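You operate a simulated robot arm through the tools that you are given. There is no shell and no other tool. Be economical: measure what you need, move in short steps, check, and stop when the job is done.

Carry out the task below with a simulated robot arm. There is one attempt and no reset: what you move stays moved.

TASK
Take the tube on the left half of the long bench and put it away on the middle shelf of the white shelf unit. Take the yellow wedge on the left half of the long bench and put it away on the top shelf under the long bench. Take the light sensor on the left half of the long bench and put it away on the top of the side table. Put the soap bottle on the top of the short bench. Take the blue wedge on the left half of the long bench and put it away on the top shelf under the long bench. Turn the blue dial to 5 C. Take the yellow tub and leave it on the ledge of the locker. Put the green tape roll from the window side of the island table on the top shelf of the white shelf unit. Take the round dish on the window side of the island table and put it away on the top of the short bench. Switch the stirrer switch on. Put one of the filters from the small white table on top of the white filter there. Do these in any order. Set down upright: tube, yellow wedge, light sensor, soap bottle, blue wedge.

Only the result counts: the job must be done as asked and must still hold three seconds after the hand-in. Knocking over, shifting, dropping, spilling or breaking anything else fails it.

THE ROBOT
A 7-joint arm with a three-finger gripper on a trunk, on a base that drives. Base frame: it is fixed to the floor where the robot stands at the start and does not move with it; the origin is under the middle of the robot, x ahead of it, y to its left, z up; the surface under the hand at the start is at about z = 0.903. Units: m, rad, N and s.
Its first joint turns from -2.897 to 2.897 rad. Places, roughly: blue dial [0.5, -0.8, 1]; blue wedge (11x6x12 cm) [0.6, -0.4, 0.9]; filter (4x4x3 cm) [-4.3, 0.8, 0.8]; ledge of the locker (48x15 cm) [-1.7, -1.36, 0.96]; light sensor [1, -0.25, 1]; middle shelf of the white shelf unit [-1.3, -2.9, 0.8]; round dish [-1.75, 0.25, 1]; soap bottle [0.75, -0.5, 1]; stirrer switch [-1.7, 1.1, 0.8]; tape roll [-2, 0.25, 1]; top of the short bench [-3, -2.9, 0.9]; top of the side table [-1.9, 1.1, 0.7]; top shelf of the white shelf unit [-1.3, -2.9, 1.2]; top shelf under the long bench [0.6, -0.3, 0.4]; tube (3x3x12 cm) [0.6, -0.2, 1]; white filter (5x5x11 cm) [-4.3, 1, 0.9]; yellow tub (10x10x4 cm) [-1.3, -3, 0.8]; yellow wedge (11x6x12 cm) [0.8, -0.2, 0.9]. Payload 2.69 kg.
The tool frame sits at the grasp point between the pads (the TCP): z along the fingers, y along the line on which they close. The tips reach 0.029 m beyond it. Largest opening 0.12 m; the body of the gripper starts 0.078 m behind the TCP.
Orientation is told as [roll, pitch, yaw] about the base's x, y, z axes, in that order, counted from this pose: with the fingers straight down and closing along the base's y, the tool's x points along the base's -x, its y along +y and its z along -z.

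THE INTERFACE
- The arm moves only by the tool drive_tool. Its argument "steps" is a list of rows, each a list of 6 numbers: the shift along the base's x, y, z in units of 20 mm (1.0 is 20 mm), then the turn, a rotation vector about the base's x, y, z in units of 5 degrees (1.0 is 5 degrees). In form: [[tx, ty, tz, rx, ry, rz], ...]. A call has 1 to 10 rows; each row shifts and turns the commanded pose from where the row before left it. "grip" is the finger opening in m, from 0 to 0.12, set as the call begins (left out, the last holds). A call with a number of a shift or a turn outside -1 to 1 is refused whole. Rows are played at 5 a second. More than 0.05 m and 0.15 rad between two rows, or a gripper value outside its range, and nothing of the call is played. Where a pose cannot be reached the arm comes as near as it can. A force on the tool above 40 N (or 10 N above the force at the start of the call, whichever is more), or a blocked arm, ends the call early, and 0.2 s more pass. Each finger halts on what it meets, pressing with about 21 N; the grip force reading is that of the motor and also rises with nothing between the fingers. The clock runs only during rows and for 0.2 s after the last one: add rows that do not move to give the fingers time. It gives the time, the measured TCP pose, the force on the tool (base axes), the opening and the grip force at its end, in the units of the frame above (readings bear some noise), with the torque about the TCP (base axes, N m) and any sound that the robot's microphone picked up, and new pictures: "views" is both (left out), scene, wrist or none.
- Cameras (640 x 400 px; columns grow to the right, rows downward): "scene" is now at [0.2951, 0.1086, 1.3149]; the picture's right is [-0.90, -0.44, 0.00], its down [-0.24, 0.49, -0.83] and it looks along [0.37, -0.75, -0.55] (base axes); focal length 284 px, centre (320, 200). "wrist" rides on the gripper at [0.063, 0, -0.104] in the tool frame; the picture's right is [0.00, 1.00, 0.00], its down [-0.83, 0.00, -0.56] and it looks along [-0.56, 0.00, 0.83] (tool axes); focal length 275 px, centre (320, 200). There is no depth. A picture from a camera that has moved, and an enlarged one, comes with that camera's place and axes in the base frame and with its lens.
- move_column(by): slides the trunk up (or, below 0, down) by that many m; the arm and the scene camera ride with it, the base frame stays. It gives what a move gives, with no picture.
- steer(legs): drives the robot by 1 to 6 legs, each [ahead, left, turn to the left] in m, m and rad, along the robot's own axes; the way and the turn of a leg run together, so that a leg with both is an arc; at most 1.5 m and 3.142 rad a leg. The arm and the cameras ride along, it lands a little off, and it stops where it bumps. It gives what a move gives, and a new picture of the scene camera.
- pan_tilt(pan, tilt): turns the head with the scene camera to pan (to the left, within 2.496 rad either way) and tilt (down, from -0.506 to 1.204), counted from straight ahead of the robot. It gives what a move gives, and a new picture of the scene camera.
- inspect(camera, box): a new picture of the part [left, top, right, bottom] of that camera's present view, enlarged. It takes no simulated time.
- close_job(): hands the job in; it is judged then, once.

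Go step by step. Nothing tells you exact positions but the pictures and the camera data: compare them with the known pose of the tool, close in by small moves and look again before you grip or let go. The budget is 525 turns and 360 pictures, counting those below and the enlarged ones. Unless the task says otherwise, let go and move clear before handing in, and close with one line.

The tools are called after "Call:" by a JSON object that holds its "api" and its "payload". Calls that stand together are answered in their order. drive_tool: Moves the arm, as the interface text tells. Its arguments: {"type":"object","properties":{"steps":{"type":"array","items":{"type":"array","items":{"type":"number"}}},"grip":{"type":"number"},"views":{"type":"string","enum":["both","scene","wrist","none"]}},"required":["steps"]} The other tools are called the same way: move_column (by) slides the trunk up or down; steer (legs) drives the base; pan_tilt (pan, tilt) turns the head that bears the scene camera; inspect (camera, box) takes an enlarged picture of a part of a camera's view; close_job () hands the job in.

At the start:

```text
t: 0.0
ee_pos: [0.5492, -0.2073, 1.1729]
orientation: [-0.001, 0.0, 0.001]
force: [-0.4, 0.3, 0.0]
ft_torque: [0.0, -0.04, -0.01]
grip_width: 0.1199
grip_force: 0.0
trunk travel left (down, up): [-0.3, 0.286]
robot x, y, heading: [-0.0022, -0.0021, -0.003]
head pan, tilt: [-1.117, 0.583]
```

scene: 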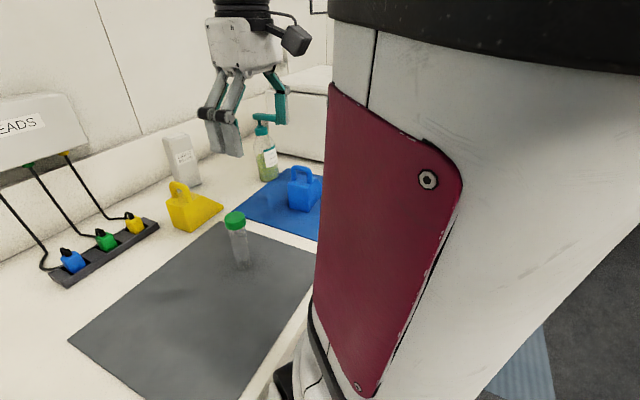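
wrist: 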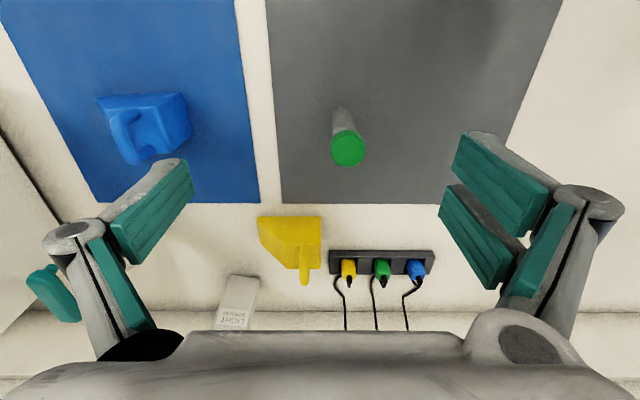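

The tube, wedges, soap bottle and light sensor are on the bench in front of me. I'll take closer looks before the first grasp.

Call:
{"api": "inspect", "payload": {"camera": "wrist", "box": [80, 80, 440, 340]}}

Call:
{"api": "inspect", "payload": {"camera": "scene", "box": [140, 100, 340, 280]}}

Call:
{"api": "pan_tilt", "payload": {"pan": 0.0, "tilt": 0.7}}

```text
1.54 times, centred on (260, 210) of wrist
camera zoom: at [0.4841, -0.207, 1.2781], right [0.0, 1.0, 0.0], down [0.83, 0.0, 0.56], along [0.56, 0.0, -0.83], focal length 424 px, centre (412, 185)
```

zoom: 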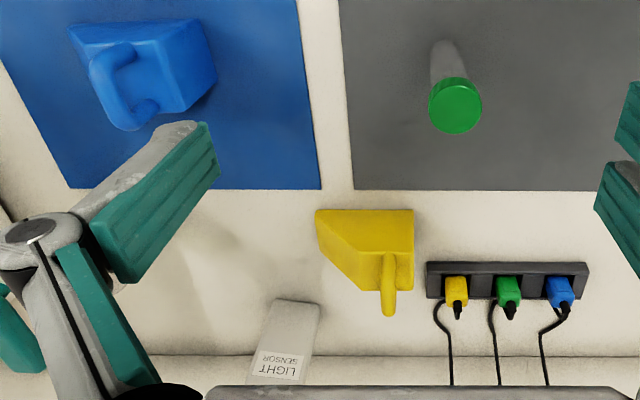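

```text
2.22 times, centred on (240, 190) of scene
camera zoom: at [0.2951, 0.1086, 1.3149], right [-0.9, -0.44, 0.0], down [-0.24, 0.49, -0.83], along [0.37, -0.75, -0.55], focal length 630 px, centre (498, 222)
```

zoom: 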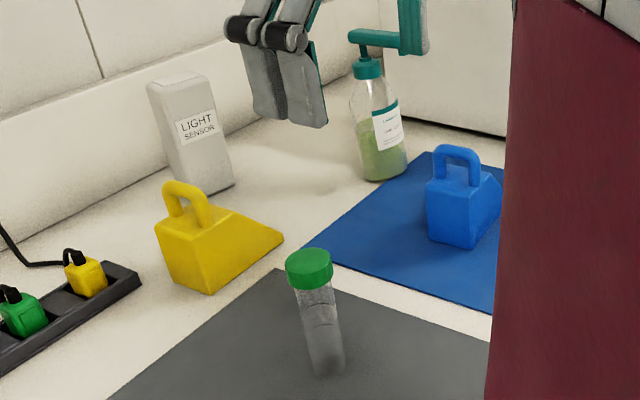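

```text
t: 1.4
ee_pos: [0.5488, -0.2068, 1.1735]
orientation: [0.0, 0.0, 0.001]
force: [0.3, 0.6, -0.8]
ft_torque: [0.02, -0.04, -0.02]
grip_width: 0.1201
grip_force: 0.1
trunk travel left (down, up): [-0.3, 0.286]
robot x, y, heading: [-0.0005, -0.0012, -0.002]
head pan, tilt: [0.0, 0.7]
camera scene: at [0.3411, 0.1884, 1.3047], right [0.0, -1.0, 0.0], down [-0.64, 0.0, -0.76], along [0.76, 0.0, -0.64], focal length 284 px, centre (320, 200)
```

scene: 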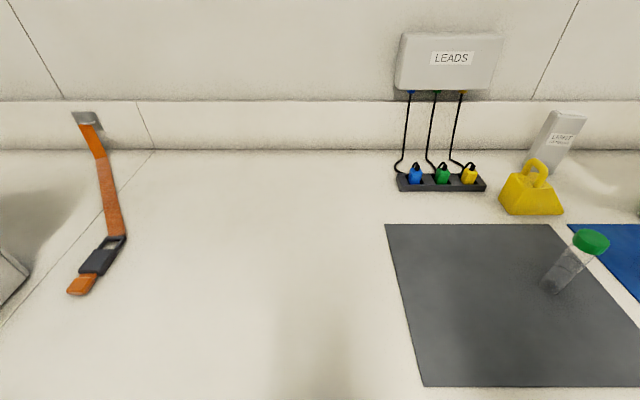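

The wedge handles are thin arches I can pinch. Next I'll back up to look at the under-bench shelf before choosing grasp directions.

Call:
{"api": "steer", "payload": {"legs": [[-0.8, 0, 0]]}}

Call:
{"api": "pan_tilt", "payload": {"pan": -0.35, "tilt": 0.5}}

```text
t: 5.6
ee_pos: [-0.2414, -0.2072, 1.1728]
orientation: [-0.001, 0.001, -0.002]
force: [0.1, -0.4, -0.9]
ft_torque: [0.04, -0.04, 0.03]
grip_width: 0.12
grip_force: 0.0
trunk travel left (down, up): [-0.3, 0.286]
robot x, y, heading: [-0.7919, -0.0008, -0.002]
head pan, tilt: [0.0, 0.7]
camera scene: at [-0.4487, 0.1886, 1.3047], right [0.0, -1.0, 0.0], down [-0.64, 0.0, -0.76], along [0.76, 0.0, -0.64], focal length 284 px, centre (320, 200)
```

scene: 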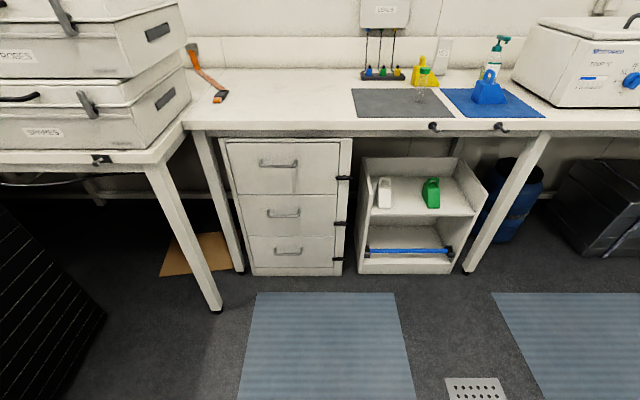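

```text
t: 6.4
ee_pos: [-0.2406, -0.2067, 1.1733]
orientation: [-0.002, 0.0, -0.002]
force: [0.6, 0.3, 0.9]
ft_torque: [-0.01, 0.04, -0.02]
grip_width: 0.12
grip_force: 0.0
trunk travel left (down, up): [-0.3, 0.286]
robot x, y, heading: [-0.79, 0.0048, -0.006]
head pan, tilt: [-0.351, 0.499]
camera scene: at [-0.4482, 0.1574, 1.3224], right [-0.34, -0.94, 0.0], down [-0.45, 0.16, -0.88], along [0.82, -0.3, -0.48], focal length 284 px, centre (320, 200)
```

scene: 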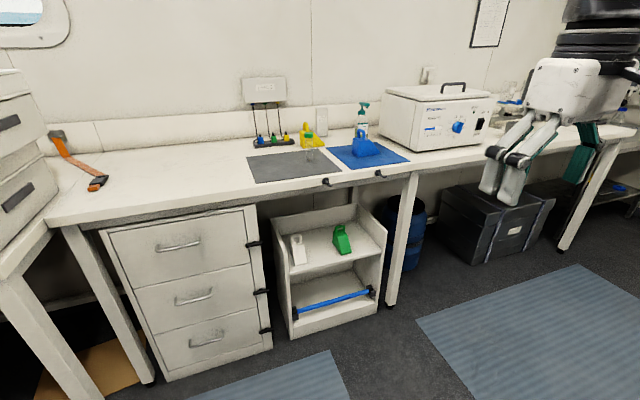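

I see the under-bench unit: its top shelf already holds a white and a green container. I'll zoom in to measure.

Call:
{"api": "inspect", "payload": {"camera": "scene", "box": [240, 180, 420, 340]}}

Call:
{"api": "inspect", "payload": {"camera": "scene", "box": [230, 80, 430, 205]}}

```text
2.50 times, centred on (330, 260) of scene
camera zoom: at [-0.4482, 0.1574, 1.3224], right [-0.34, -0.94, 0.0], down [-0.45, 0.16, -0.88], along [0.82, -0.3, -0.48], focal length 709 px, centre (295, 50)
```

zoom: 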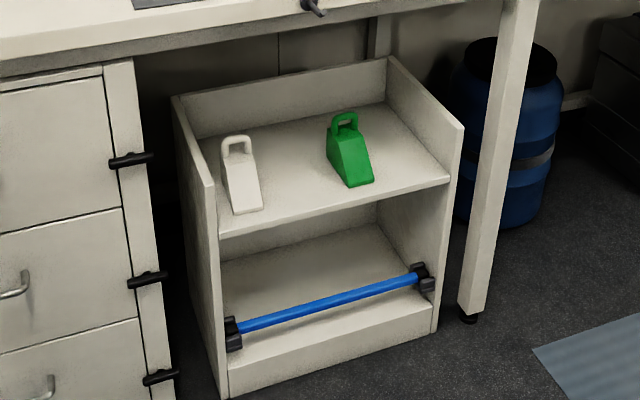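

```text
3.20 times, centred on (330, 142) of scene
camera zoom: at [-0.4482, 0.1574, 1.3224], right [-0.34, -0.94, 0.0], down [-0.45, 0.16, -0.88], along [0.82, -0.3, -0.48], focal length 908 px, centre (288, 384)
```

zoom: 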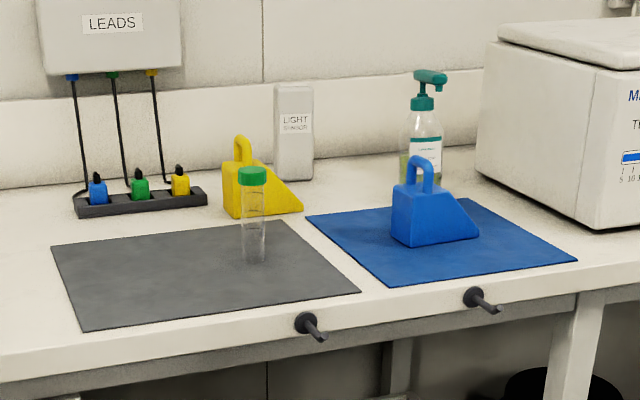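

Both wedges go on that shelf alongside the white and green ones (free slots near y≈-0.23 and y≈-0.45). Next I'll look round to map the room.

Call:
{"api": "pan_tilt", "payload": {"pan": -1.4, "tilt": 0.4}}

Call:
{"api": "pan_tilt", "payload": {"pan": -2.45, "tilt": 0.4}}

Call:
{"api": "pan_tilt", "payload": {"pan": 2.45, "tilt": 0.4}}

Call:
{"api": "pan_tilt", "payload": {"pan": 1.2, "tilt": 0.4}}

```text
t: 7.7
ee_pos: [-0.2416, -0.2069, 1.1728]
orientation: [0.0, 0.0, -0.001]
force: [0.3, -0.5, 0.2]
ft_torque: [0.0, 0.0, -0.01]
grip_width: 0.1198
grip_force: 0.1
trunk travel left (down, up): [-0.3, 0.286]
robot x, y, heading: [-0.7917, -0.0008, 0.001]
head pan, tilt: [-1.4, 0.4]
camera scene: at [-0.5179, 0.0974, 1.3316], right [-0.99, -0.17, 0.0], down [-0.07, 0.38, -0.92], along [0.16, -0.91, -0.39], focal length 284 px, centre (320, 200)
```

scene: 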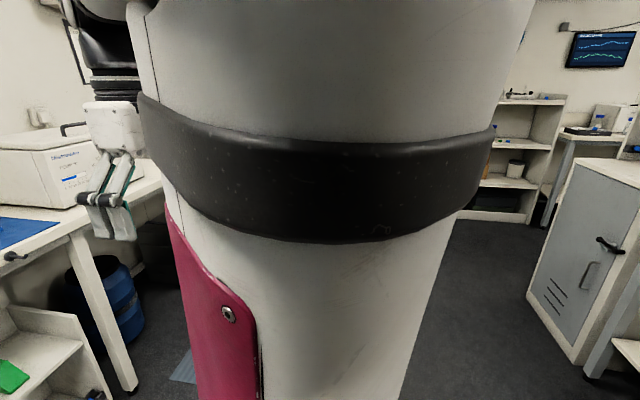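

```text
t: 9.0
ee_pos: [-0.2423, -0.2071, 1.1738]
orientation: [-0.001, 0.002, -0.001]
force: [-0.4, 0.3, -0.6]
ft_torque: [-0.03, 0.01, 0.0]
grip_width: 0.12
grip_force: 0.1
trunk travel left (down, up): [-0.3, 0.286]
robot x, y, heading: [-0.7917, 0.0027, -0.001]
head pan, tilt: [-2.45, 0.4]
camera scene: at [-0.5507, 0.0976, 1.3313], right [-0.98, 0.18, 0.0], down [0.07, 0.39, -0.92], along [-0.17, -0.9, -0.39], focal length 284 px, centre (320, 200)
```

scene: 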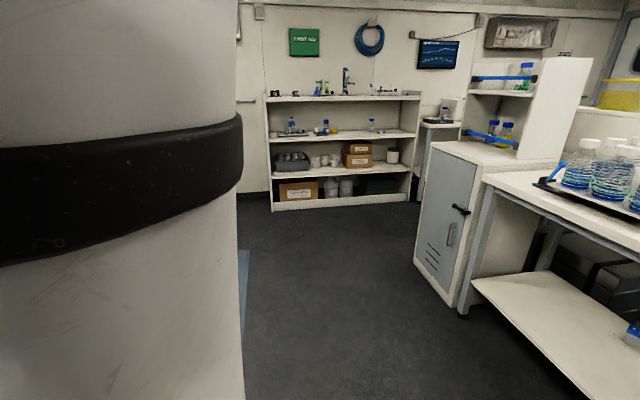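

```text
t: 12.9
ee_pos: [-0.2422, -0.2064, 1.1727]
orientation: [-0.001, 0.001, -0.001]
force: [0.5, 0.3, 0.4]
ft_torque: [0.01, 0.03, 0.0]
grip_width: 0.1201
grip_force: 0.1
trunk travel left (down, up): [-0.3, 0.286]
robot x, y, heading: [-0.7946, 0.0019, 0.002]
head pan, tilt: [2.45, 0.4]
camera scene: at [-0.605, 0.2478, 1.3316], right [0.64, 0.77, 0.0], down [0.3, -0.25, -0.92], along [-0.71, 0.59, -0.39], focal length 284 px, centre (320, 200)
```

scene: 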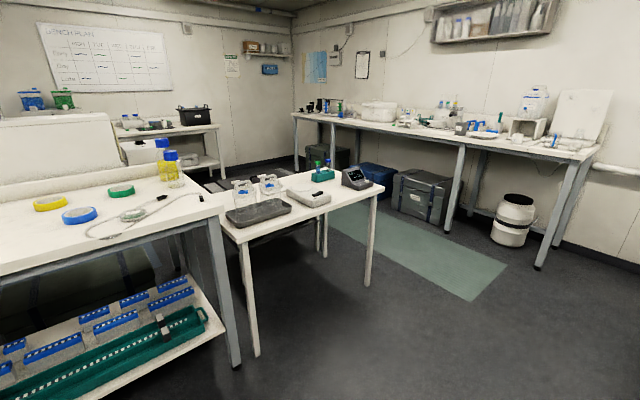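

```text
t: 14.3
ee_pos: [-0.2415, -0.2064, 1.1743]
orientation: [0.001, 0.001, -0.002]
force: [-0.3, -0.2, 0.1]
ft_torque: [0.0, 0.0, 0.02]
grip_width: 0.1198
grip_force: 0.0
trunk travel left (down, up): [-0.3, 0.286]
robot x, y, heading: [-0.7882, -0.0014, -0.002]
head pan, tilt: [1.201, 0.4]
camera scene: at [-0.5001, 0.275, 1.3316], right [0.93, -0.36, 0.0], down [-0.14, -0.36, -0.92], along [0.33, 0.86, -0.39], focal length 284 px, centre (320, 200)
```

scene: 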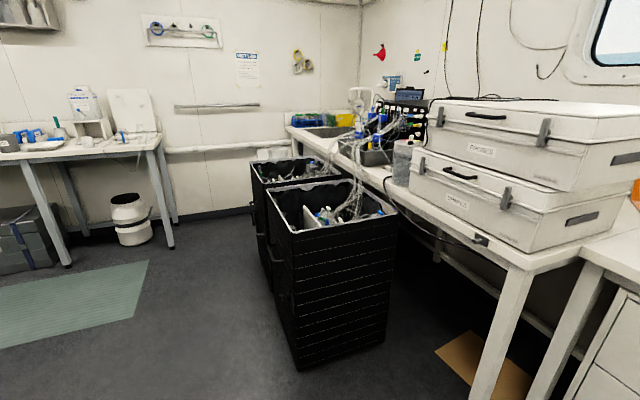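

The room is mapped: island at the west, side table and stirrer NW, white shelf unit and locker to the south. I'll go back to the bench and start with the wedges.

Call:
{"api": "steer", "payload": {"legs": [[0.8, 0, 0]]}}

Call:
{"api": "pan_tilt", "payload": {"pan": -0.7, "tilt": 0.6}}

```text
t: 18.6
ee_pos: [0.5673, -0.2093, 1.1726]
orientation: [0.001, 0.001, -0.002]
force: [0.8, 0.0, 0.4]
ft_torque: [-0.01, 0.0, 0.0]
grip_width: 0.1199
grip_force: 0.1
trunk travel left (down, up): [-0.3, 0.286]
robot x, y, heading: [0.0182, -0.0036, 0.001]
head pan, tilt: [1.201, 0.4]
camera scene: at [0.308, 0.2732, 1.3316], right [0.93, -0.36, 0.0], down [-0.14, -0.36, -0.92], along [0.34, 0.86, -0.39], focal length 284 px, centre (320, 200)
```

scene: 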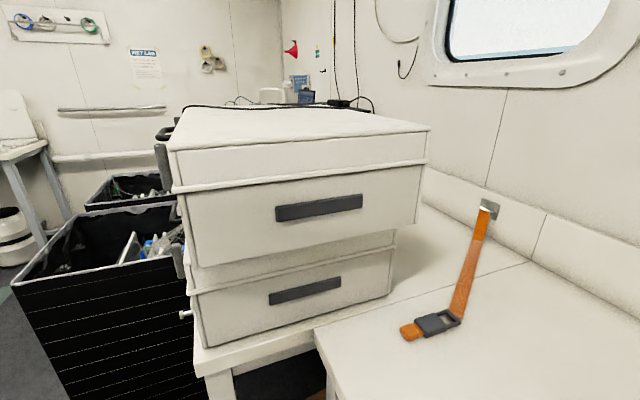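

```text
t: 20.5
ee_pos: [0.5653, -0.2094, 1.1729]
orientation: [0.001, 0.001, -0.002]
force: [0.2, -0.4, -0.2]
ft_torque: [0.01, -0.01, 0.01]
grip_width: 0.12
grip_force: 0.0
trunk travel left (down, up): [-0.3, 0.286]
robot x, y, heading: [0.0171, -0.0016, -0.003]
head pan, tilt: [-0.7, 0.6]
camera scene: at [0.3418, 0.1298, 1.3134], right [-0.65, -0.76, 0.0], down [-0.43, 0.36, -0.83], along [0.63, -0.53, -0.56], focal length 284 px, centre (320, 200)
```

scene: 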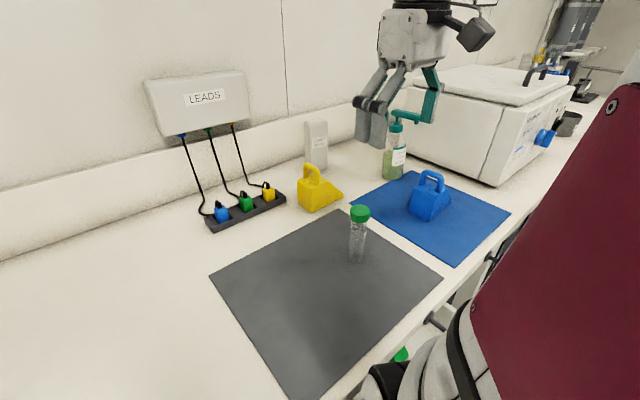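

I'll move the tool above the blue wedge's handle (about (0.59,-0.41)) and look down.

Call:
{"api": "drive_tool", "payload": {"steps": [[0.1, -1, 0, 0, 0, 0], [0.1, -1, 0, 0, 0, 0], [0.1, -1, 0, 0, 0, 0], [0.1, -1, 0, 0, 0, 0], [0.1, -1, 0, 0, 0, 0], [0.1, -1, 0, 0, 0, 0], [0.1, -1, 0, 0, 0, 0], [0.1, -1, 0, 0, 0, 0], [0.1, -1, 0, 0, 0, 0], [0.1, -1, 0, 0, 0, 0]], "grip": 0.1}}

```text
t: 22.7
ee_pos: [0.5856, -0.4084, 1.1739]
orientation: [0.0, 0.001, -0.002]
force: [-0.3, 0.2, 0.5]
ft_torque: [-0.01, 0.01, -0.02]
grip_width: 0.0999
grip_force: 0.0
trunk travel left (down, up): [-0.3, 0.286]
robot x, y, heading: [0.0205, -0.0006, -0.004]
head pan, tilt: [-0.7, 0.6]
camera scene: at [0.3416, 0.13, 1.3133], right [-0.65, -0.76, 0.0], down [-0.43, 0.36, -0.83], along [0.63, -0.53, -0.56], focal length 284 px, centre (320, 200)
camera wrist: at [0.5209, -0.4093, 1.2781], right [0.0, 1.0, 0.0], down [0.83, 0.0, 0.56], along [0.56, 0.0, -0.83], focal length 275 px, centre (320, 200)
```

scene: 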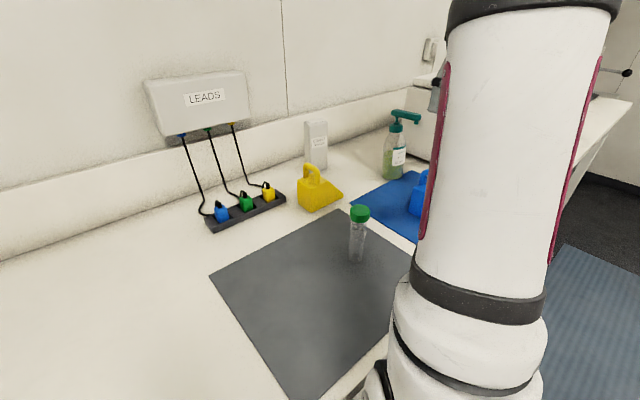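
wrist: 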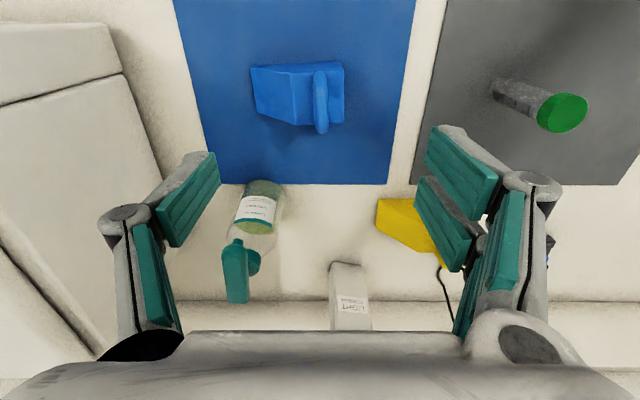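

The handle bar sits at (0.589,-0.408), aligned with x. I'll descend onto it and pinch.

Call:
{"api": "drive_tool", "payload": {"steps": [[0.15, 0, -1, 0, 0, 0], [0, 0, -1, 0, 0, 0], [0, 0, -1, 0, 0, 0], [0, 0, -1, 0, 0, 0], [0, 0, -1, 0, 0, 0], [0, 0, -1, 0, 0, 0], [0, 0, -1, 0, 0, 0]], "grip": 0.06, "views": "wrist"}}

```text
t: 24.3
ee_pos: [0.5869, -0.4103, 1.0321]
orientation: [-0.001, 0.001, -0.004]
force: [-0.3, 0.9, -0.7]
ft_torque: [-0.01, -0.03, 0.0]
grip_width: 0.0601
grip_force: 0.0
trunk travel left (down, up): [-0.3, 0.286]
robot x, y, heading: [0.0161, 0.0011, -0.001]
head pan, tilt: [-0.7, 0.6]
camera wrist: at [0.5239, -0.4097, 1.1378], right [0.0, 1.0, 0.0], down [0.83, 0.0, 0.56], along [0.56, 0.0, -0.83], focal length 275 px, centre (320, 200)
```

wrist: 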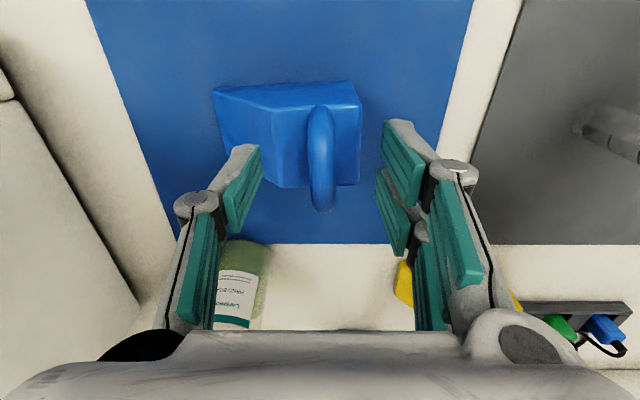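

Call:
{"api": "drive_tool", "payload": {"steps": [[0, 0, -0.7, 0, 0, 0], [0, 0, -0.5, 0, 0, 0]], "views": "none"}}

Call:
{"api": "drive_tool", "payload": {"steps": [[0, 0, 0, 0, 0, 0], [0, 0, 0, 0, 0, 0], [0, 0, 0, 0, 0, 0]], "grip": 0.0, "views": "wrist"}}

```text
t: 24.9
ee_pos: [0.5887, -0.4091, 1.0096]
orientation: [-0.002, -0.001, -0.002]
force: [0.5, -0.5, 0.3]
ft_torque: [-0.01, 0.03, 0.0]
grip_width: 0.0602
grip_force: 0.0
trunk travel left (down, up): [-0.3, 0.286]
robot x, y, heading: [0.0159, 0.0002, -0.002]
head pan, tilt: [-0.7, 0.6]
```

```text
t: 25.7
ee_pos: [0.5892, -0.4088, 1.0086]
orientation: [0.0, -0.001, 0.0]
force: [2.7, 3.4, 2.5]
ft_torque: [0.54, -0.06, -0.1]
grip_width: 0.0132
grip_force: 20.8
trunk travel left (down, up): [-0.3, 0.286]
robot x, y, heading: [0.0175, -0.0032, -0.007]
head pan, tilt: [-0.7, 0.6]
camera wrist: at [0.5242, -0.4089, 1.1144], right [0.0, 1.0, 0.0], down [0.83, 0.0, 0.56], along [0.56, 0.0, -0.83], focal length 275 px, centre (320, 200)
```

wrist: 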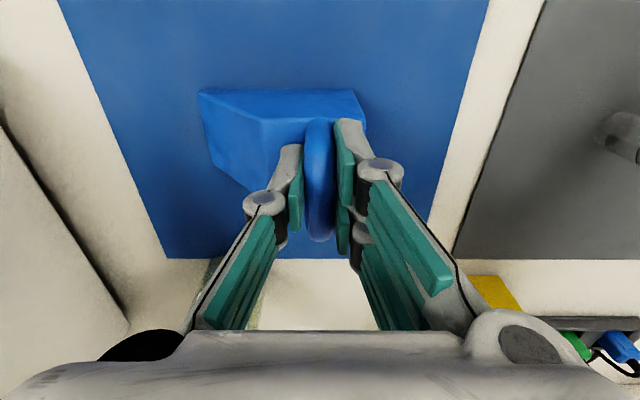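

Gripped. I'll lift, carry it left clear of the tube, and turn it -90° so its slope faces me for a pitched regrasp.

Call:
{"api": "drive_tool", "payload": {"steps": [[0, 0, 1, 0, 0, 0], [0, 0, 1, 0, 0, 0], [0, 0, 1, 0, 0, 0], [0, 0, 1, 0, 0, 0], [0, 0, 1, 0, 0, 0], [0, 0, 1, 0, 0, 0], [0, 0, 1, 0, 0, 0], [0, 0, 1, 0, 0, 0], [0, 0, 0.5, 0, 0, 0]], "views": "none"}}

Call:
{"api": "drive_tool", "payload": {"steps": [[0, 1, 0, 0, 0, -1], [0, 1, 0, 0, 0, -1], [0, 1, 0, 0, 0, -1], [0, 1, 0, 0, 0, -1], [0, 1, 0, 0, 0, -1], [0, 1, 0, 0, 0, -1], [0, 1, 0, 0, 0, -1], [0, 1, 0, 0, 0, -1], [0, 1, 0, 0, 0, -1], [0, 1, 0, 0, 0, -1]], "views": "none"}}

Call:
{"api": "drive_tool", "payload": {"steps": [[0, 1, 0, 0, 0, -1], [0, 1, 0, 0, 0, -1], [0, 1, 0, 0, 0, -1], [0, 1, 0, 0, 0, -1], [0, 1, 0, 0, 0, -1], [0, 1, 0, 0, 0, -1], [0, 1, 0, 0, 0, -1], [0, 1, 0, 0, 0, -1], [0, 1, 0, 0, 0, 0], [0, 1, 0, 0, 0, 0]], "views": "none"}}

Call:
{"api": "drive_tool", "payload": {"steps": [[0, 1, 0, 0, 0, 0], [0, 1, 0, 0, 0, 0], [0, 1, 0, 0, 0, 0], [0, 1, 0, 0, 0, 0], [0, 1, 0, 0, 0, 0], [0, 1, 0, 0, 0, 0]], "views": "both"}}

```text
t: 27.7
ee_pos: [0.5877, -0.4086, 1.1787]
orientation: [-0.001, 0.0, -0.005]
force: [0.3, 0.5, -3.0]
ft_torque: [0.01, 0.01, -0.03]
grip_width: 0.0129
grip_force: 21.2
trunk travel left (down, up): [-0.3, 0.286]
robot x, y, heading: [0.015, -0.003, -0.005]
head pan, tilt: [-0.7, 0.6]
```

```text
t: 29.9
ee_pos: [0.5885, -0.21, 1.1807]
orientation: [0.001, 0.0, -0.879]
force: [1.0, 0.1, -2.6]
ft_torque: [0.04, -0.03, 0.0]
grip_width: 0.0127
grip_force: 20.8
trunk travel left (down, up): [-0.3, 0.286]
robot x, y, heading: [0.0224, -0.0009, -0.005]
head pan, tilt: [-0.7, 0.6]
```

```text
t: 32.1
ee_pos: [0.5874, -0.0099, 1.1791]
orientation: [0.001, 0.0, -1.574]
force: [0.5, -0.1, -1.6]
ft_torque: [0.01, -0.02, -0.01]
grip_width: 0.0127
grip_force: 20.9
trunk travel left (down, up): [-0.3, 0.286]
robot x, y, heading: [0.0206, -0.0007, -0.005]
head pan, tilt: [-0.7, 0.6]
```

```text
t: 33.5
ee_pos: [0.5879, 0.1106, 1.1807]
orientation: [0.0, 0.002, -1.576]
force: [-0.2, -0.3, -2.8]
ft_torque: [0.03, -0.07, 0.01]
grip_width: 0.0126
grip_force: 21.2
trunk travel left (down, up): [-0.3, 0.286]
robot x, y, heading: [0.0164, -0.001, 0.002]
head pan, tilt: [-0.7, 0.6]
camera scene: at [0.3418, 0.1297, 1.3133], right [-0.65, -0.76, 0.0], down [-0.43, 0.36, -0.83], along [0.63, -0.53, -0.56], focal length 284 px, centre (320, 200)
camera wrist: at [0.5867, 0.1737, 1.2846], right [1.0, 0.0, 0.0], down [0.0, -0.83, 0.56], along [0.0, -0.56, -0.83], focal length 275 px, centre (320, 200)
```

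scene: 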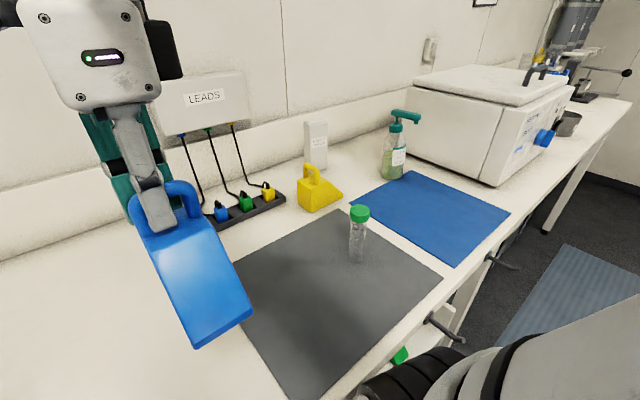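
wrist: 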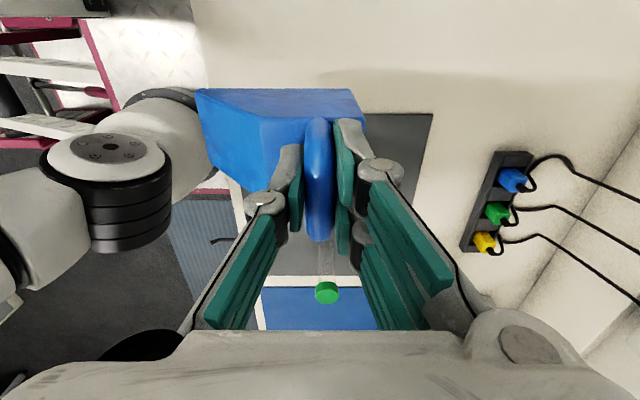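

Call:
{"api": "drive_tool", "payload": {"steps": [[0.5, 0, -1, 0, 0, 0], [0.5, 0, -1, 0, 0, 0], [0, 0, -1, 0, 0, 0], [0, 0, -1, 0, 0, 0], [0, 0, -1, 0, 0, 0], [0, 0, -1, 0, 0, 0], [0, 0, -1, 0, 0, 0], [0, 0, -1, 0, 0, 0], [0, 0, -0.4, 0, 0, 0]], "views": "none"}}

Call:
{"api": "drive_tool", "payload": {"steps": [[0, 0, -0.1, 0, 0, 0], [0, 0, 0, 0, 0, 0]], "views": "scene"}}

```text
t: 35.5
ee_pos: [0.6082, 0.111, 1.011]
orientation: [-0.002, -0.001, -1.573]
force: [-0.2, 0.2, -3.5]
ft_torque: [-0.01, -0.06, -0.02]
grip_width: 0.013
grip_force: 21.1
trunk travel left (down, up): [-0.3, 0.286]
robot x, y, heading: [0.0203, -0.0025, 0.001]
head pan, tilt: [-0.7, 0.6]
```

```text
t: 36.1
ee_pos: [0.6085, 0.1121, 1.0089]
orientation: [-0.001, 0.0, -1.573]
force: [0.4, 0.3, -1.9]
ft_torque: [0.02, -0.05, -0.01]
grip_width: 0.0126
grip_force: 20.9
trunk travel left (down, up): [-0.3, 0.286]
robot x, y, heading: [0.0166, 0.001, 0.001]
head pan, tilt: [-0.7, 0.6]
camera scene: at [0.3418, 0.1298, 1.3133], right [-0.65, -0.76, 0.0], down [-0.43, 0.36, -0.83], along [0.63, -0.53, -0.56], focal length 284 px, centre (320, 200)
```

scene: 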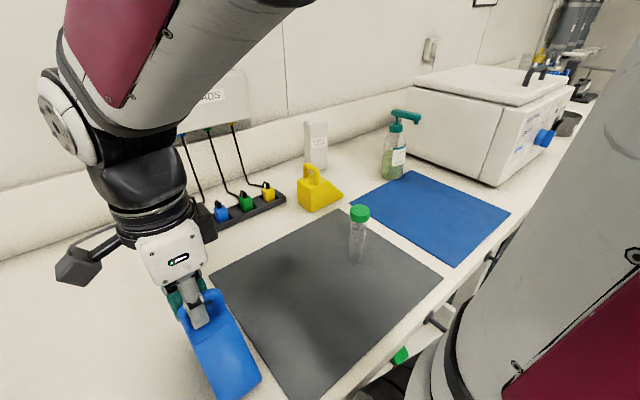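

Call:
{"api": "drive_tool", "payload": {"steps": [[0, 0, -0.1, 0, 0, 0], [0, 0, -0.1, 0, 0, 0], [0, 0, 0, 0, 0, 0]], "views": "none"}}

```text
t: 36.9
ee_pos: [0.6087, 0.1107, 1.0076]
orientation: [0.004, 0.001, -1.574]
force: [-4.3, -0.1, 17.5]
ft_torque: [-0.13, -0.12, -0.03]
grip_width: 0.0128
grip_force: 21.3
trunk travel left (down, up): [-0.3, 0.286]
robot x, y, heading: [0.0161, 0.0003, -0.002]
head pan, tilt: [-0.7, 0.6]
```

Contact made. I'll release, rise, turn back to yaw 0 and pitch the tool forward 60°, staying well clear.

Call:
{"api": "drive_tool", "payload": {"steps": [[0, 0, 0, 0, 0, 0], [0, 0, 0, 0, 0, 0], [0, 0, 1, 0, 0, 0], [0, 0, 1, 0, 0, 0], [0, 0, 1, 0, 0, 0], [0, 0, 1, 0, 0, 0], [-1, 0, 1, 0, 0, 0], [-1, 0, 1, 0, 0, 0], [-1, 0, 0, 0, 0, 0], [-1, 0, 0, 0, 0, 0]], "grip": 0.05, "views": "none"}}

Call:
{"api": "drive_tool", "payload": {"steps": [[-1, 0, 0, 0, 0, 1], [-1, 0, 0, 0, 0, 1], [0, 0, 0, 0, 0, 1], [0, 0, 0, 0, 0, 1], [0, 0, 0, 0, 0, 1], [0, 0, 0, 0, 0, 1], [0, 0, 0, 0, 0, 1], [0, 0, 0, 0, 0, 1], [0, 0, 0, 0, 0, 1], [0, 0, 0, 0, 0, 1]], "views": "none"}}

Call:
{"api": "drive_tool", "payload": {"steps": [[0, 0, 0, 0, 0, 1], [0, 0, 0, 0, 0, 1], [0, 0, 0, 0, 0, 1], [0, 0, 0, 0, 0, 1], [0, 0, 0, 0, 0, 1], [0, 0, 0, 0, 0, 1], [0, 0, 0, 0, 0, 1], [0, 0, 0, 0, 0, 1], [0, 0, 0, 0, -1, 0], [0, 0, 0, 0, -1, 0]], "grip": 0.1, "views": "none"}}

Call:
{"api": "drive_tool", "payload": {"steps": [[0, 0, 0, 0, -1, 0], [0, 0, 0, 0, -1, 0], [0, 0, 0, 0, -1, 0], [0, 0, 0, 0, -1, 0], [0, 0, 0, 0, -1, 0], [0, 0, 0, 0, -1, 0], [0, 0, 0, 0, -1, 0], [0, 0, 0, 0, -1, 0], [0, 0, 0, 0, -1, 0], [0, 0, 0, 0, -1, 0]], "views": "both"}}

```text
t: 39.1
ee_pos: [0.5285, 0.1113, 1.1258]
orientation: [-0.004, 0.002, -1.576]
force: [-0.2, -0.3, 0.4]
ft_torque: [0.0, 0.01, 0.01]
grip_width: 0.05
grip_force: 0.1
trunk travel left (down, up): [-0.3, 0.286]
robot x, y, heading: [0.0191, -0.0049, -0.0]
head pan, tilt: [-0.7, 0.6]
```

```text
t: 41.3
ee_pos: [0.4881, 0.1113, 1.1247]
orientation: [0.0, 0.0, -0.697]
force: [-0.5, 0.3, 0.7]
ft_torque: [0.01, 0.0, 0.01]
grip_width: 0.0502
grip_force: 0.1
trunk travel left (down, up): [-0.3, 0.286]
robot x, y, heading: [0.0167, -0.0008, -0.004]
head pan, tilt: [-0.7, 0.6]
```

```text
t: 43.5
ee_pos: [0.4895, 0.1093, 1.1259]
orientation: [0.003, -0.173, -0.007]
force: [-0.2, -0.4, 0.9]
ft_torque: [0.0, 0.07, -0.01]
grip_width: 0.1002
grip_force: 0.1
trunk travel left (down, up): [-0.3, 0.286]
robot x, y, heading: [0.0186, -0.0001, -0.003]
head pan, tilt: [-0.7, 0.6]
```

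```text
t: 45.5
ee_pos: [0.4964, 0.0835, 1.1336]
orientation: [0.23, -0.882, -0.247]
force: [-1.1, 0.2, 0.3]
ft_torque: [-0.01, -0.01, -0.04]
grip_width: 0.0995
grip_force: 0.0
out of reach, approached as far as the arm can: row 9, 10
trunk travel left (down, up): [-0.3, 0.286]
robot x, y, heading: [0.0165, 0.0021, -0.005]
head pan, tilt: [-0.7, 0.6]
stopped in row 10: the arm was blocked; the commanded pose is now the measured one
camera scene: at [0.2946, 0.1373, 1.2672], right [-0.92, -0.38, 0.0], down [-0.36, 0.87, -0.34], along [0.13, -0.31, -0.94], focal length 284 px, centre (320, 200)
camera wrist: at [0.3756, 0.0894, 1.149], right [0.06, 0.99, 0.14], down [0.07, -0.15, 0.99], along [1.0, -0.05, -0.08], focal length 275 px, centre (320, 200)
```

scene: 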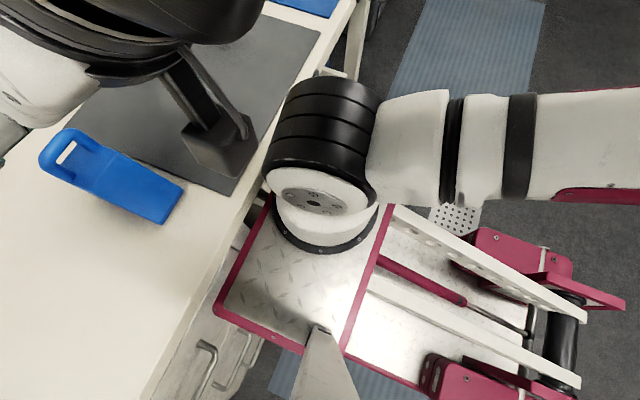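
wrist: 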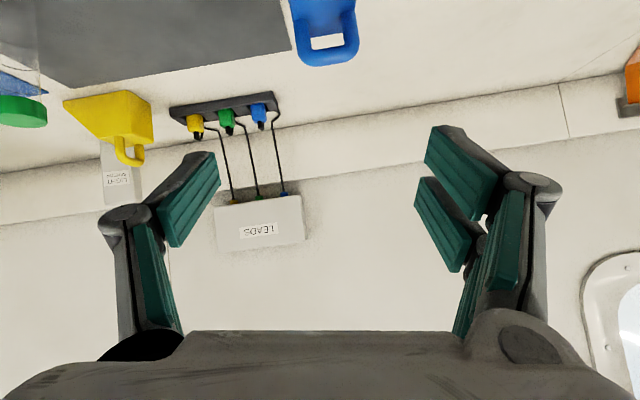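

The elbow bumped the head mast when pitching at this left position. I'll undo the pitch and then re-site the base so that the work is on my right.

Call:
{"api": "drive_tool", "payload": {"steps": [[0, 0, 0, 0, 1, 0], [0, 0, 0, 0, 1, 0], [0, 0, 0.5, 0, 1, 0], [0, 0, 0.5, 0, 1, 0], [0, 0, 0.5, 0, 1, 0], [0, 0, 0.5, 0, 1, 0], [0, 0, 0.5, -0.5, 1, 0], [0, -1, 0.5, -0.5, 1, 0], [0, -1, 0, -0.5, 1, 0.5], [0, -1, 0, -0.5, 1, 0.5]], "views": "scene"}}

```text
t: 47.7
ee_pos: [0.4978, 0.0248, 1.1956]
orientation: [-0.124, -0.051, -0.021]
force: [0.3, -1.2, 0.9]
ft_torque: [-0.01, -0.03, -0.02]
grip_width: 0.0998
grip_force: 0.1
trunk travel left (down, up): [-0.3, 0.286]
robot x, y, heading: [0.0157, -0.0027, -0.007]
head pan, tilt: [-0.7, 0.6]
camera scene: at [0.3416, 0.1299, 1.3134], right [-0.65, -0.76, 0.0], down [-0.43, 0.36, -0.83], along [0.63, -0.53, -0.56], focal length 284 px, centre (320, 200)
```

scene: 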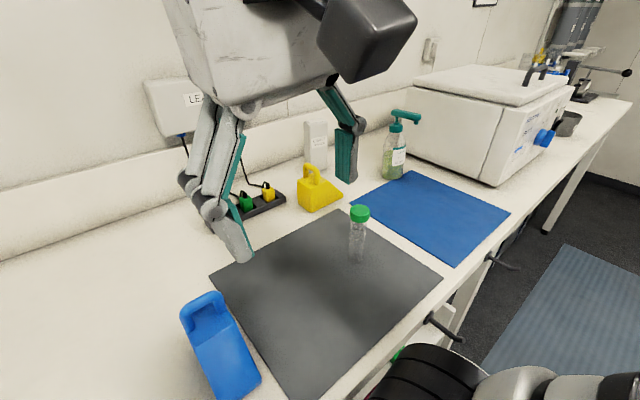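

Call:
{"api": "drive_tool", "payload": {"steps": [[0, 0, 0, 0.7, 0.3, 0.1], [0, 0, 0, 0.7, 0.3, 0.1]], "views": "none"}}

Call:
{"api": "steer", "payload": {"legs": [[-0.25, 0, 0], [0, 0.35, 0]]}}

```text
t: 48.3
ee_pos: [0.4982, 0.0267, 1.1961]
orientation: [-0.001, 0.001, -0.004]
force: [-0.2, 0.0, -0.1]
ft_torque: [-0.01, 0.0, 0.01]
grip_width: 0.1
grip_force: 0.1
trunk travel left (down, up): [-0.3, 0.286]
robot x, y, heading: [0.0178, -0.001, -0.001]
head pan, tilt: [-0.7, 0.6]
```

```text
t: 52.0
ee_pos: [0.2472, 0.3818, 1.1952]
orientation: [-0.001, 0.001, -0.005]
force: [-1.3, -0.2, 0.5]
ft_torque: [0.02, 0.01, 0.04]
grip_width: 0.0999
grip_force: 0.1
trunk travel left (down, up): [-0.3, 0.286]
robot x, y, heading: [-0.2337, 0.3527, 0.005]
head pan, tilt: [-0.7, 0.6]
camera scene: at [0.0914, 0.4851, 1.3133], right [-0.64, -0.77, 0.0], down [-0.43, 0.36, -0.83], along [0.63, -0.53, -0.56], focal length 284 px, centre (320, 200)
```

scene: 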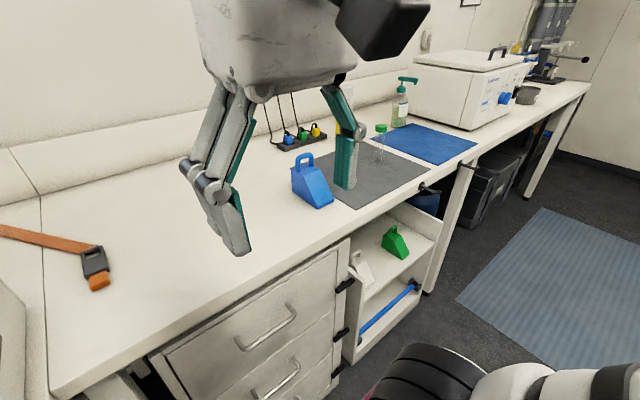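

Now move the tool to the right side (y≈0.11) and pitch it forward there.

Call:
{"api": "drive_tool", "payload": {"steps": [[0.5, -1, 0, 0, 0, 0], [0.5, -1, 0, 0, 0, 0], [0.5, -1, 0, 0, 0, 0], [0.5, -1, 0, 0, 0, 0], [0.5, -1, 0, 0, 0, 0], [0.5, -1, 0, 0, 0, 0], [0.5, -1, 0, 0, 0, 0], [0.5, -1, 0, 0, 0, 0], [0.5, -1, 0, 0, 0, 0], [0.5, -1, 0, 0, 0, 0]], "views": "none"}}

Call:
{"api": "drive_tool", "payload": {"steps": [[0, -1, 0, 0, -1, 0], [0, -1, 0, 0, -1, 0], [0, -1, 0, 0, -1, 0], [0, -0.5, 0, 0, -1, 0], [0, 0, 0, 0, -1, 0], [0, 0, 0, 0, -1, 0]], "views": "none"}}

Call:
{"api": "drive_tool", "payload": {"steps": [[0, 0, 0, 0, -1, 0], [0, 0, 0, 0, -1, 0], [0, 0, 0, 0, -1, 0], [0, 0, 0, 0, -1, 0], [0, 0, 0, 0, -1, 0], [0, 0, 0, 0, -1, 0]], "views": "both"}}

```text
t: 54.2
ee_pos: [0.3498, 0.1806, 1.1943]
orientation: [-0.004, 0.003, -0.003]
force: [-0.3, 0.0, 0.2]
ft_torque: [0.04, -0.01, -0.04]
grip_width: 0.1001
grip_force: 0.1
trunk travel left (down, up): [-0.3, 0.286]
robot x, y, heading: [-0.2299, 0.3543, -0.002]
head pan, tilt: [-0.7, 0.6]
```

```text
t: 55.6
ee_pos: [0.3468, 0.1116, 1.1953]
orientation: [0.0, -0.521, -0.004]
force: [0.1, -0.9, 0.3]
ft_torque: [0.02, 0.06, -0.02]
grip_width: 0.0999
grip_force: 0.1
trunk travel left (down, up): [-0.3, 0.286]
robot x, y, heading: [-0.23, 0.3525, 0.001]
head pan, tilt: [-0.7, 0.6]
```

```text
t: 57.0
ee_pos: [0.3483, 0.1111, 1.1947]
orientation: [0.004, -1.047, -0.007]
force: [0.2, 1.1, 0.3]
ft_torque: [-0.01, -0.02, 0.01]
grip_width: 0.1003
grip_force: 0.0
trunk travel left (down, up): [-0.3, 0.286]
robot x, y, heading: [-0.2332, 0.3516, 0.002]
head pan, tilt: [-0.7, 0.6]
camera scene: at [0.0915, 0.4851, 1.3133], right [-0.64, -0.77, 0.0], down [-0.43, 0.36, -0.83], along [0.63, -0.53, -0.56], focal length 284 px, centre (320, 200)
camera wrist: at [0.2245, 0.1119, 1.1931], right [0.0, 1.0, 0.0], down [-0.07, 0.0, 1.0], along [1.0, 0.0, 0.07], focal length 275 px, centre (320, 200)
```

scene: 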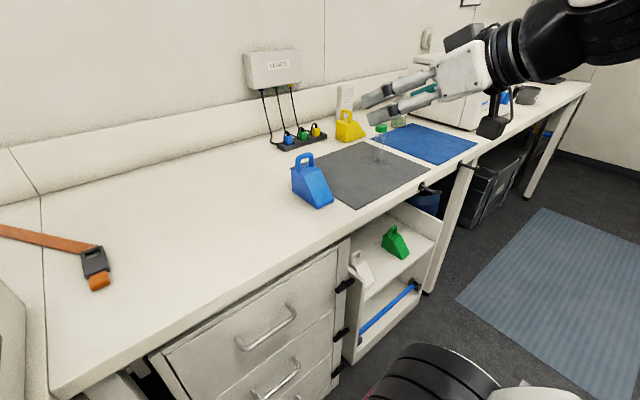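
wrist: 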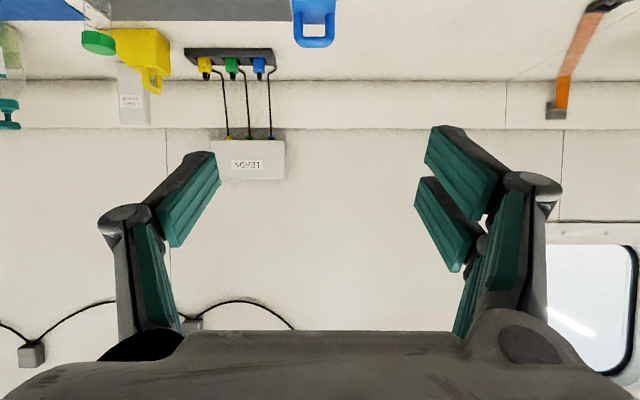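

The pitch works here. I'll lower to handle/body height, then advance toward the wedge.

Call:
{"api": "drive_tool", "payload": {"steps": [[0, -0.35, -1, 0, 0, 0], [0, 0, -1, 0, 0, 0], [0, 0, -1, 0, 0, 0], [0, 0, -1, 0, 0, 0], [0, 0, -1, 0, 0, 0], [0, 0, -1, 0, 0, 0], [0, 0, -1, 0, 0, 0], [0, 0, -1, 0, 0, 0], [0, 0, -1, 0, 0, 0], [0, 0, -1, 0, 0, 0]], "views": "none"}}

Call:
{"api": "drive_tool", "payload": {"steps": [[1, 0, -0.5, 0, 0, 0], [1, 0, 0, 0, 0, 0], [1, 0, 0, 0, 0, 0], [1, 0, 0, 0, 0, 0], [1, 0, 0, 0, 0, 0], [1, 0, 0, 0, 0, 0]], "views": "both"}}

```text
t: 59.2
ee_pos: [0.3497, 0.0928, 0.9999]
orientation: [0.008, -1.042, -0.005]
force: [0.3, -0.5, 0.0]
ft_torque: [0.0, -0.01, 0.0]
grip_width: 0.0997
grip_force: 0.1
out of reach, approached as far as the arm can: row 9, 10
trunk travel left (down, up): [-0.3, 0.286]
robot x, y, heading: [-0.2361, 0.3501, 0.006]
head pan, tilt: [-0.7, 0.6]
```

```text
t: 60.6
ee_pos: [0.4702, 0.0931, 0.9914]
orientation: [0.005, -1.046, -0.006]
force: [0.0, -0.1, -0.2]
ft_torque: [-0.01, 0.0, -0.04]
grip_width: 0.0998
grip_force: 0.0
trunk travel left (down, up): [-0.3, 0.286]
robot x, y, heading: [-0.23, 0.3537, -0.003]
head pan, tilt: [-0.7, 0.6]
camera scene: at [0.0912, 0.4849, 1.3134], right [-0.64, -0.77, 0.0], down [-0.43, 0.36, -0.83], along [0.63, -0.53, -0.56], focal length 284 px, centre (320, 200)
camera wrist: at [0.3467, 0.093, 0.9889], right [0.0, 1.0, 0.0], down [-0.06, 0.0, 1.0], along [1.0, 0.0, 0.06], focal length 275 px, centre (320, 200)
```

scene: 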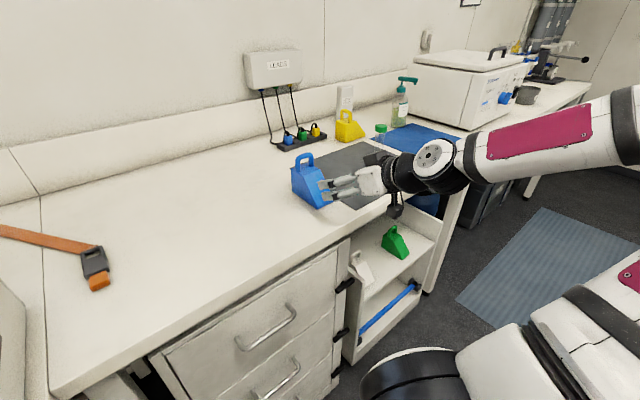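
wrist: 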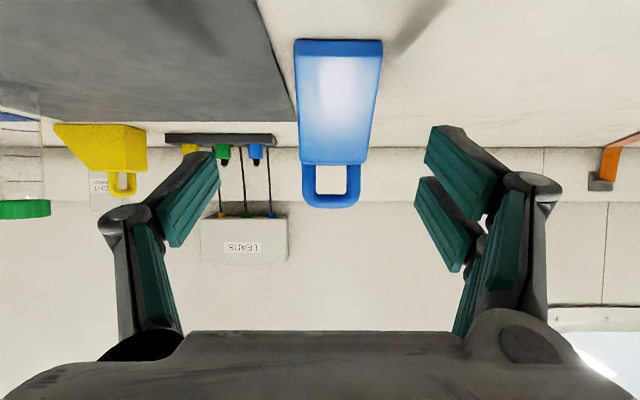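

Wedge centre is at y≈0.1035, body top z≈0.97. Advance to straddle the body at TCP (0.60, 0.1035, 0.962) and close.

Call:
{"api": "drive_tool", "payload": {"steps": [[0.5, 0.25, -0.4, 0, 0, 0], [1, 0.25, -0.4, 0, 0, 0], [1, 0, -0.4, 0, 0, 0], [1, 0, -0.25, 0, 0, 0], [1, 0, 0, 0, 0, 0], [1, 0, 0, 0, 0, 0], [1, 0, 0, 0, 0, 0]], "views": "wrist"}}

```text
t: 62.2
ee_pos: [0.5994, 0.102, 0.9624]
orientation: [0.007, -1.046, -0.005]
force: [0.5, -0.3, 0.8]
ft_torque: [0.02, -0.03, -0.02]
grip_width: 0.1
grip_force: 0.1
trunk travel left (down, up): [-0.3, 0.286]
robot x, y, heading: [-0.2299, 0.3499, 0.003]
head pan, tilt: [-0.7, 0.6]
camera wrist: at [0.477, 0.1027, 0.9604], right [0.0, 1.0, 0.0], down [-0.06, 0.0, 1.0], along [1.0, 0.0, 0.06], focal length 275 px, centre (320, 200)
```

wrist: 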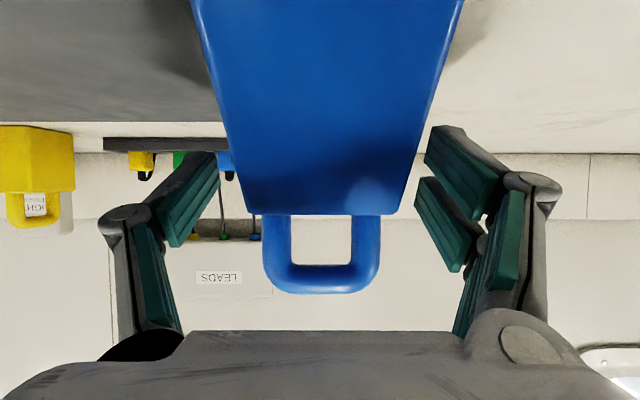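

Call:
{"api": "drive_tool", "payload": {"steps": [[0.3, 0, 0, 0, 0, 0], [0, 0, 0, 0, 0, 0], [0, 0, 0, 0, 0, 0], [0, 0, 0, 0, 0, 0]], "grip": 0.03, "views": "none"}}

Call:
{"api": "drive_tool", "payload": {"steps": [[0, 0, 0.5, 0, 0, 0], [0, 0, 1, 0, 0, 0], [0, 0, 1, 0, 0, 0]], "grip": 0.0, "views": "both"}}

```text
t: 63.2
ee_pos: [0.6065, 0.1016, 0.9614]
orientation: [0.004, -1.045, -0.006]
force: [0.3, -0.9, 3.7]
ft_torque: [0.15, -0.05, -0.12]
grip_width: 0.0558
grip_force: 21.2
trunk travel left (down, up): [-0.3, 0.286]
robot x, y, heading: [-0.231, 0.3525, 0.002]
head pan, tilt: [-0.7, 0.6]
```

```text
t: 64.0
ee_pos: [0.6059, 0.102, 1.0103]
orientation: [0.007, -1.044, -0.008]
force: [-0.3, 0.0, -2.9]
ft_torque: [0.06, -0.08, 0.0]
grip_width: 0.0557
grip_force: 21.0
trunk travel left (down, up): [-0.3, 0.286]
robot x, y, heading: [-0.2305, 0.3498, 0.006]
head pan, tilt: [-0.7, 0.6]
camera scene: at [0.0916, 0.4849, 1.3133], right [-0.64, -0.77, 0.0], down [-0.43, 0.36, -0.82], along [0.63, -0.53, -0.57], focal length 284 px, centre (320, 200)
camera wrist: at [0.4826, 0.103, 1.0093], right [0.0, 1.0, 0.0], down [-0.06, 0.0, 1.0], along [1.0, 0.0, 0.06], focal length 275 px, centre (320, 200)
```

scene: 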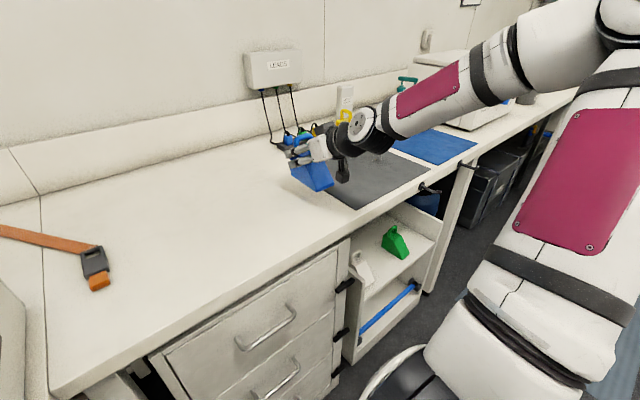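
wrist: 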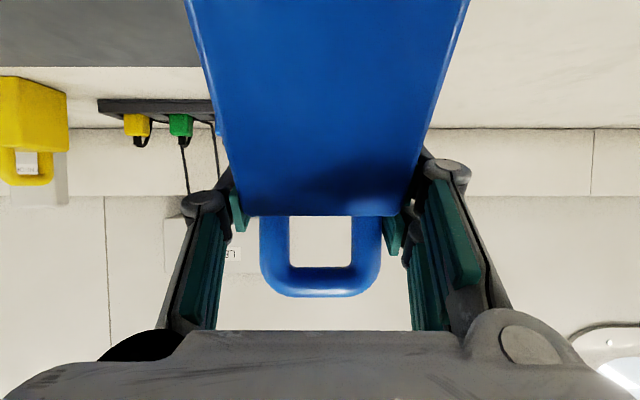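

Firmly held and upright. I'll back off, shift right to face the shelf, and lower the trunk.

Call:
{"api": "steer", "payload": {"legs": [[-0.55, 0, 0], [0, -0.55, 0]]}}

Call:
{"api": "move_column", "payload": {"by": -0.3}}

```text
t: 70.0
ee_pos: [0.0547, -0.4499, 1.0106]
orientation: [0.005, -1.043, -0.01]
force: [0.3, 0.1, -2.3]
ft_torque: [0.03, -0.04, 0.0]
grip_width: 0.0557
grip_force: 20.8
trunk travel left (down, up): [-0.3, 0.286]
robot x, y, heading: [-0.7777, -0.1916, -0.002]
head pan, tilt: [-0.7, 0.6]
camera scene: at [-0.4571, -0.0656, 1.3133], right [-0.65, -0.76, 0.0], down [-0.43, 0.37, -0.82], along [0.63, -0.53, -0.57], focal length 284 px, centre (320, 200)
```

scene: 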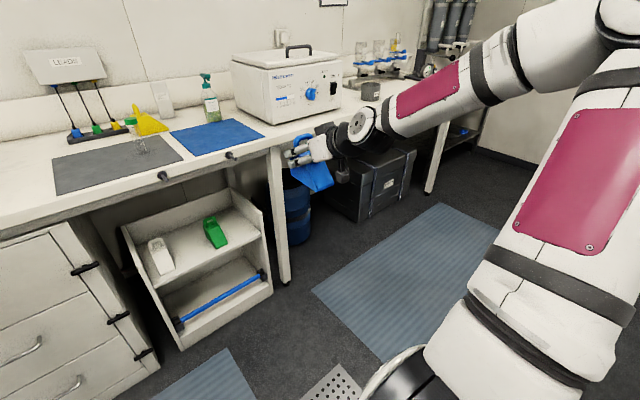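

```text
t: 73.0
ee_pos: [0.0549, -0.4502, 0.7105]
orientation: [0.005, -1.044, -0.01]
force: [0.2, 0.5, -3.4]
ft_torque: [0.0, -0.04, 0.0]
grip_width: 0.0558
grip_force: 21.4
trunk travel left (down, up): [0.0, 0.586]
robot x, y, heading: [-0.7832, -0.1978, -0.005]
head pan, tilt: [-0.7, 0.6]
```

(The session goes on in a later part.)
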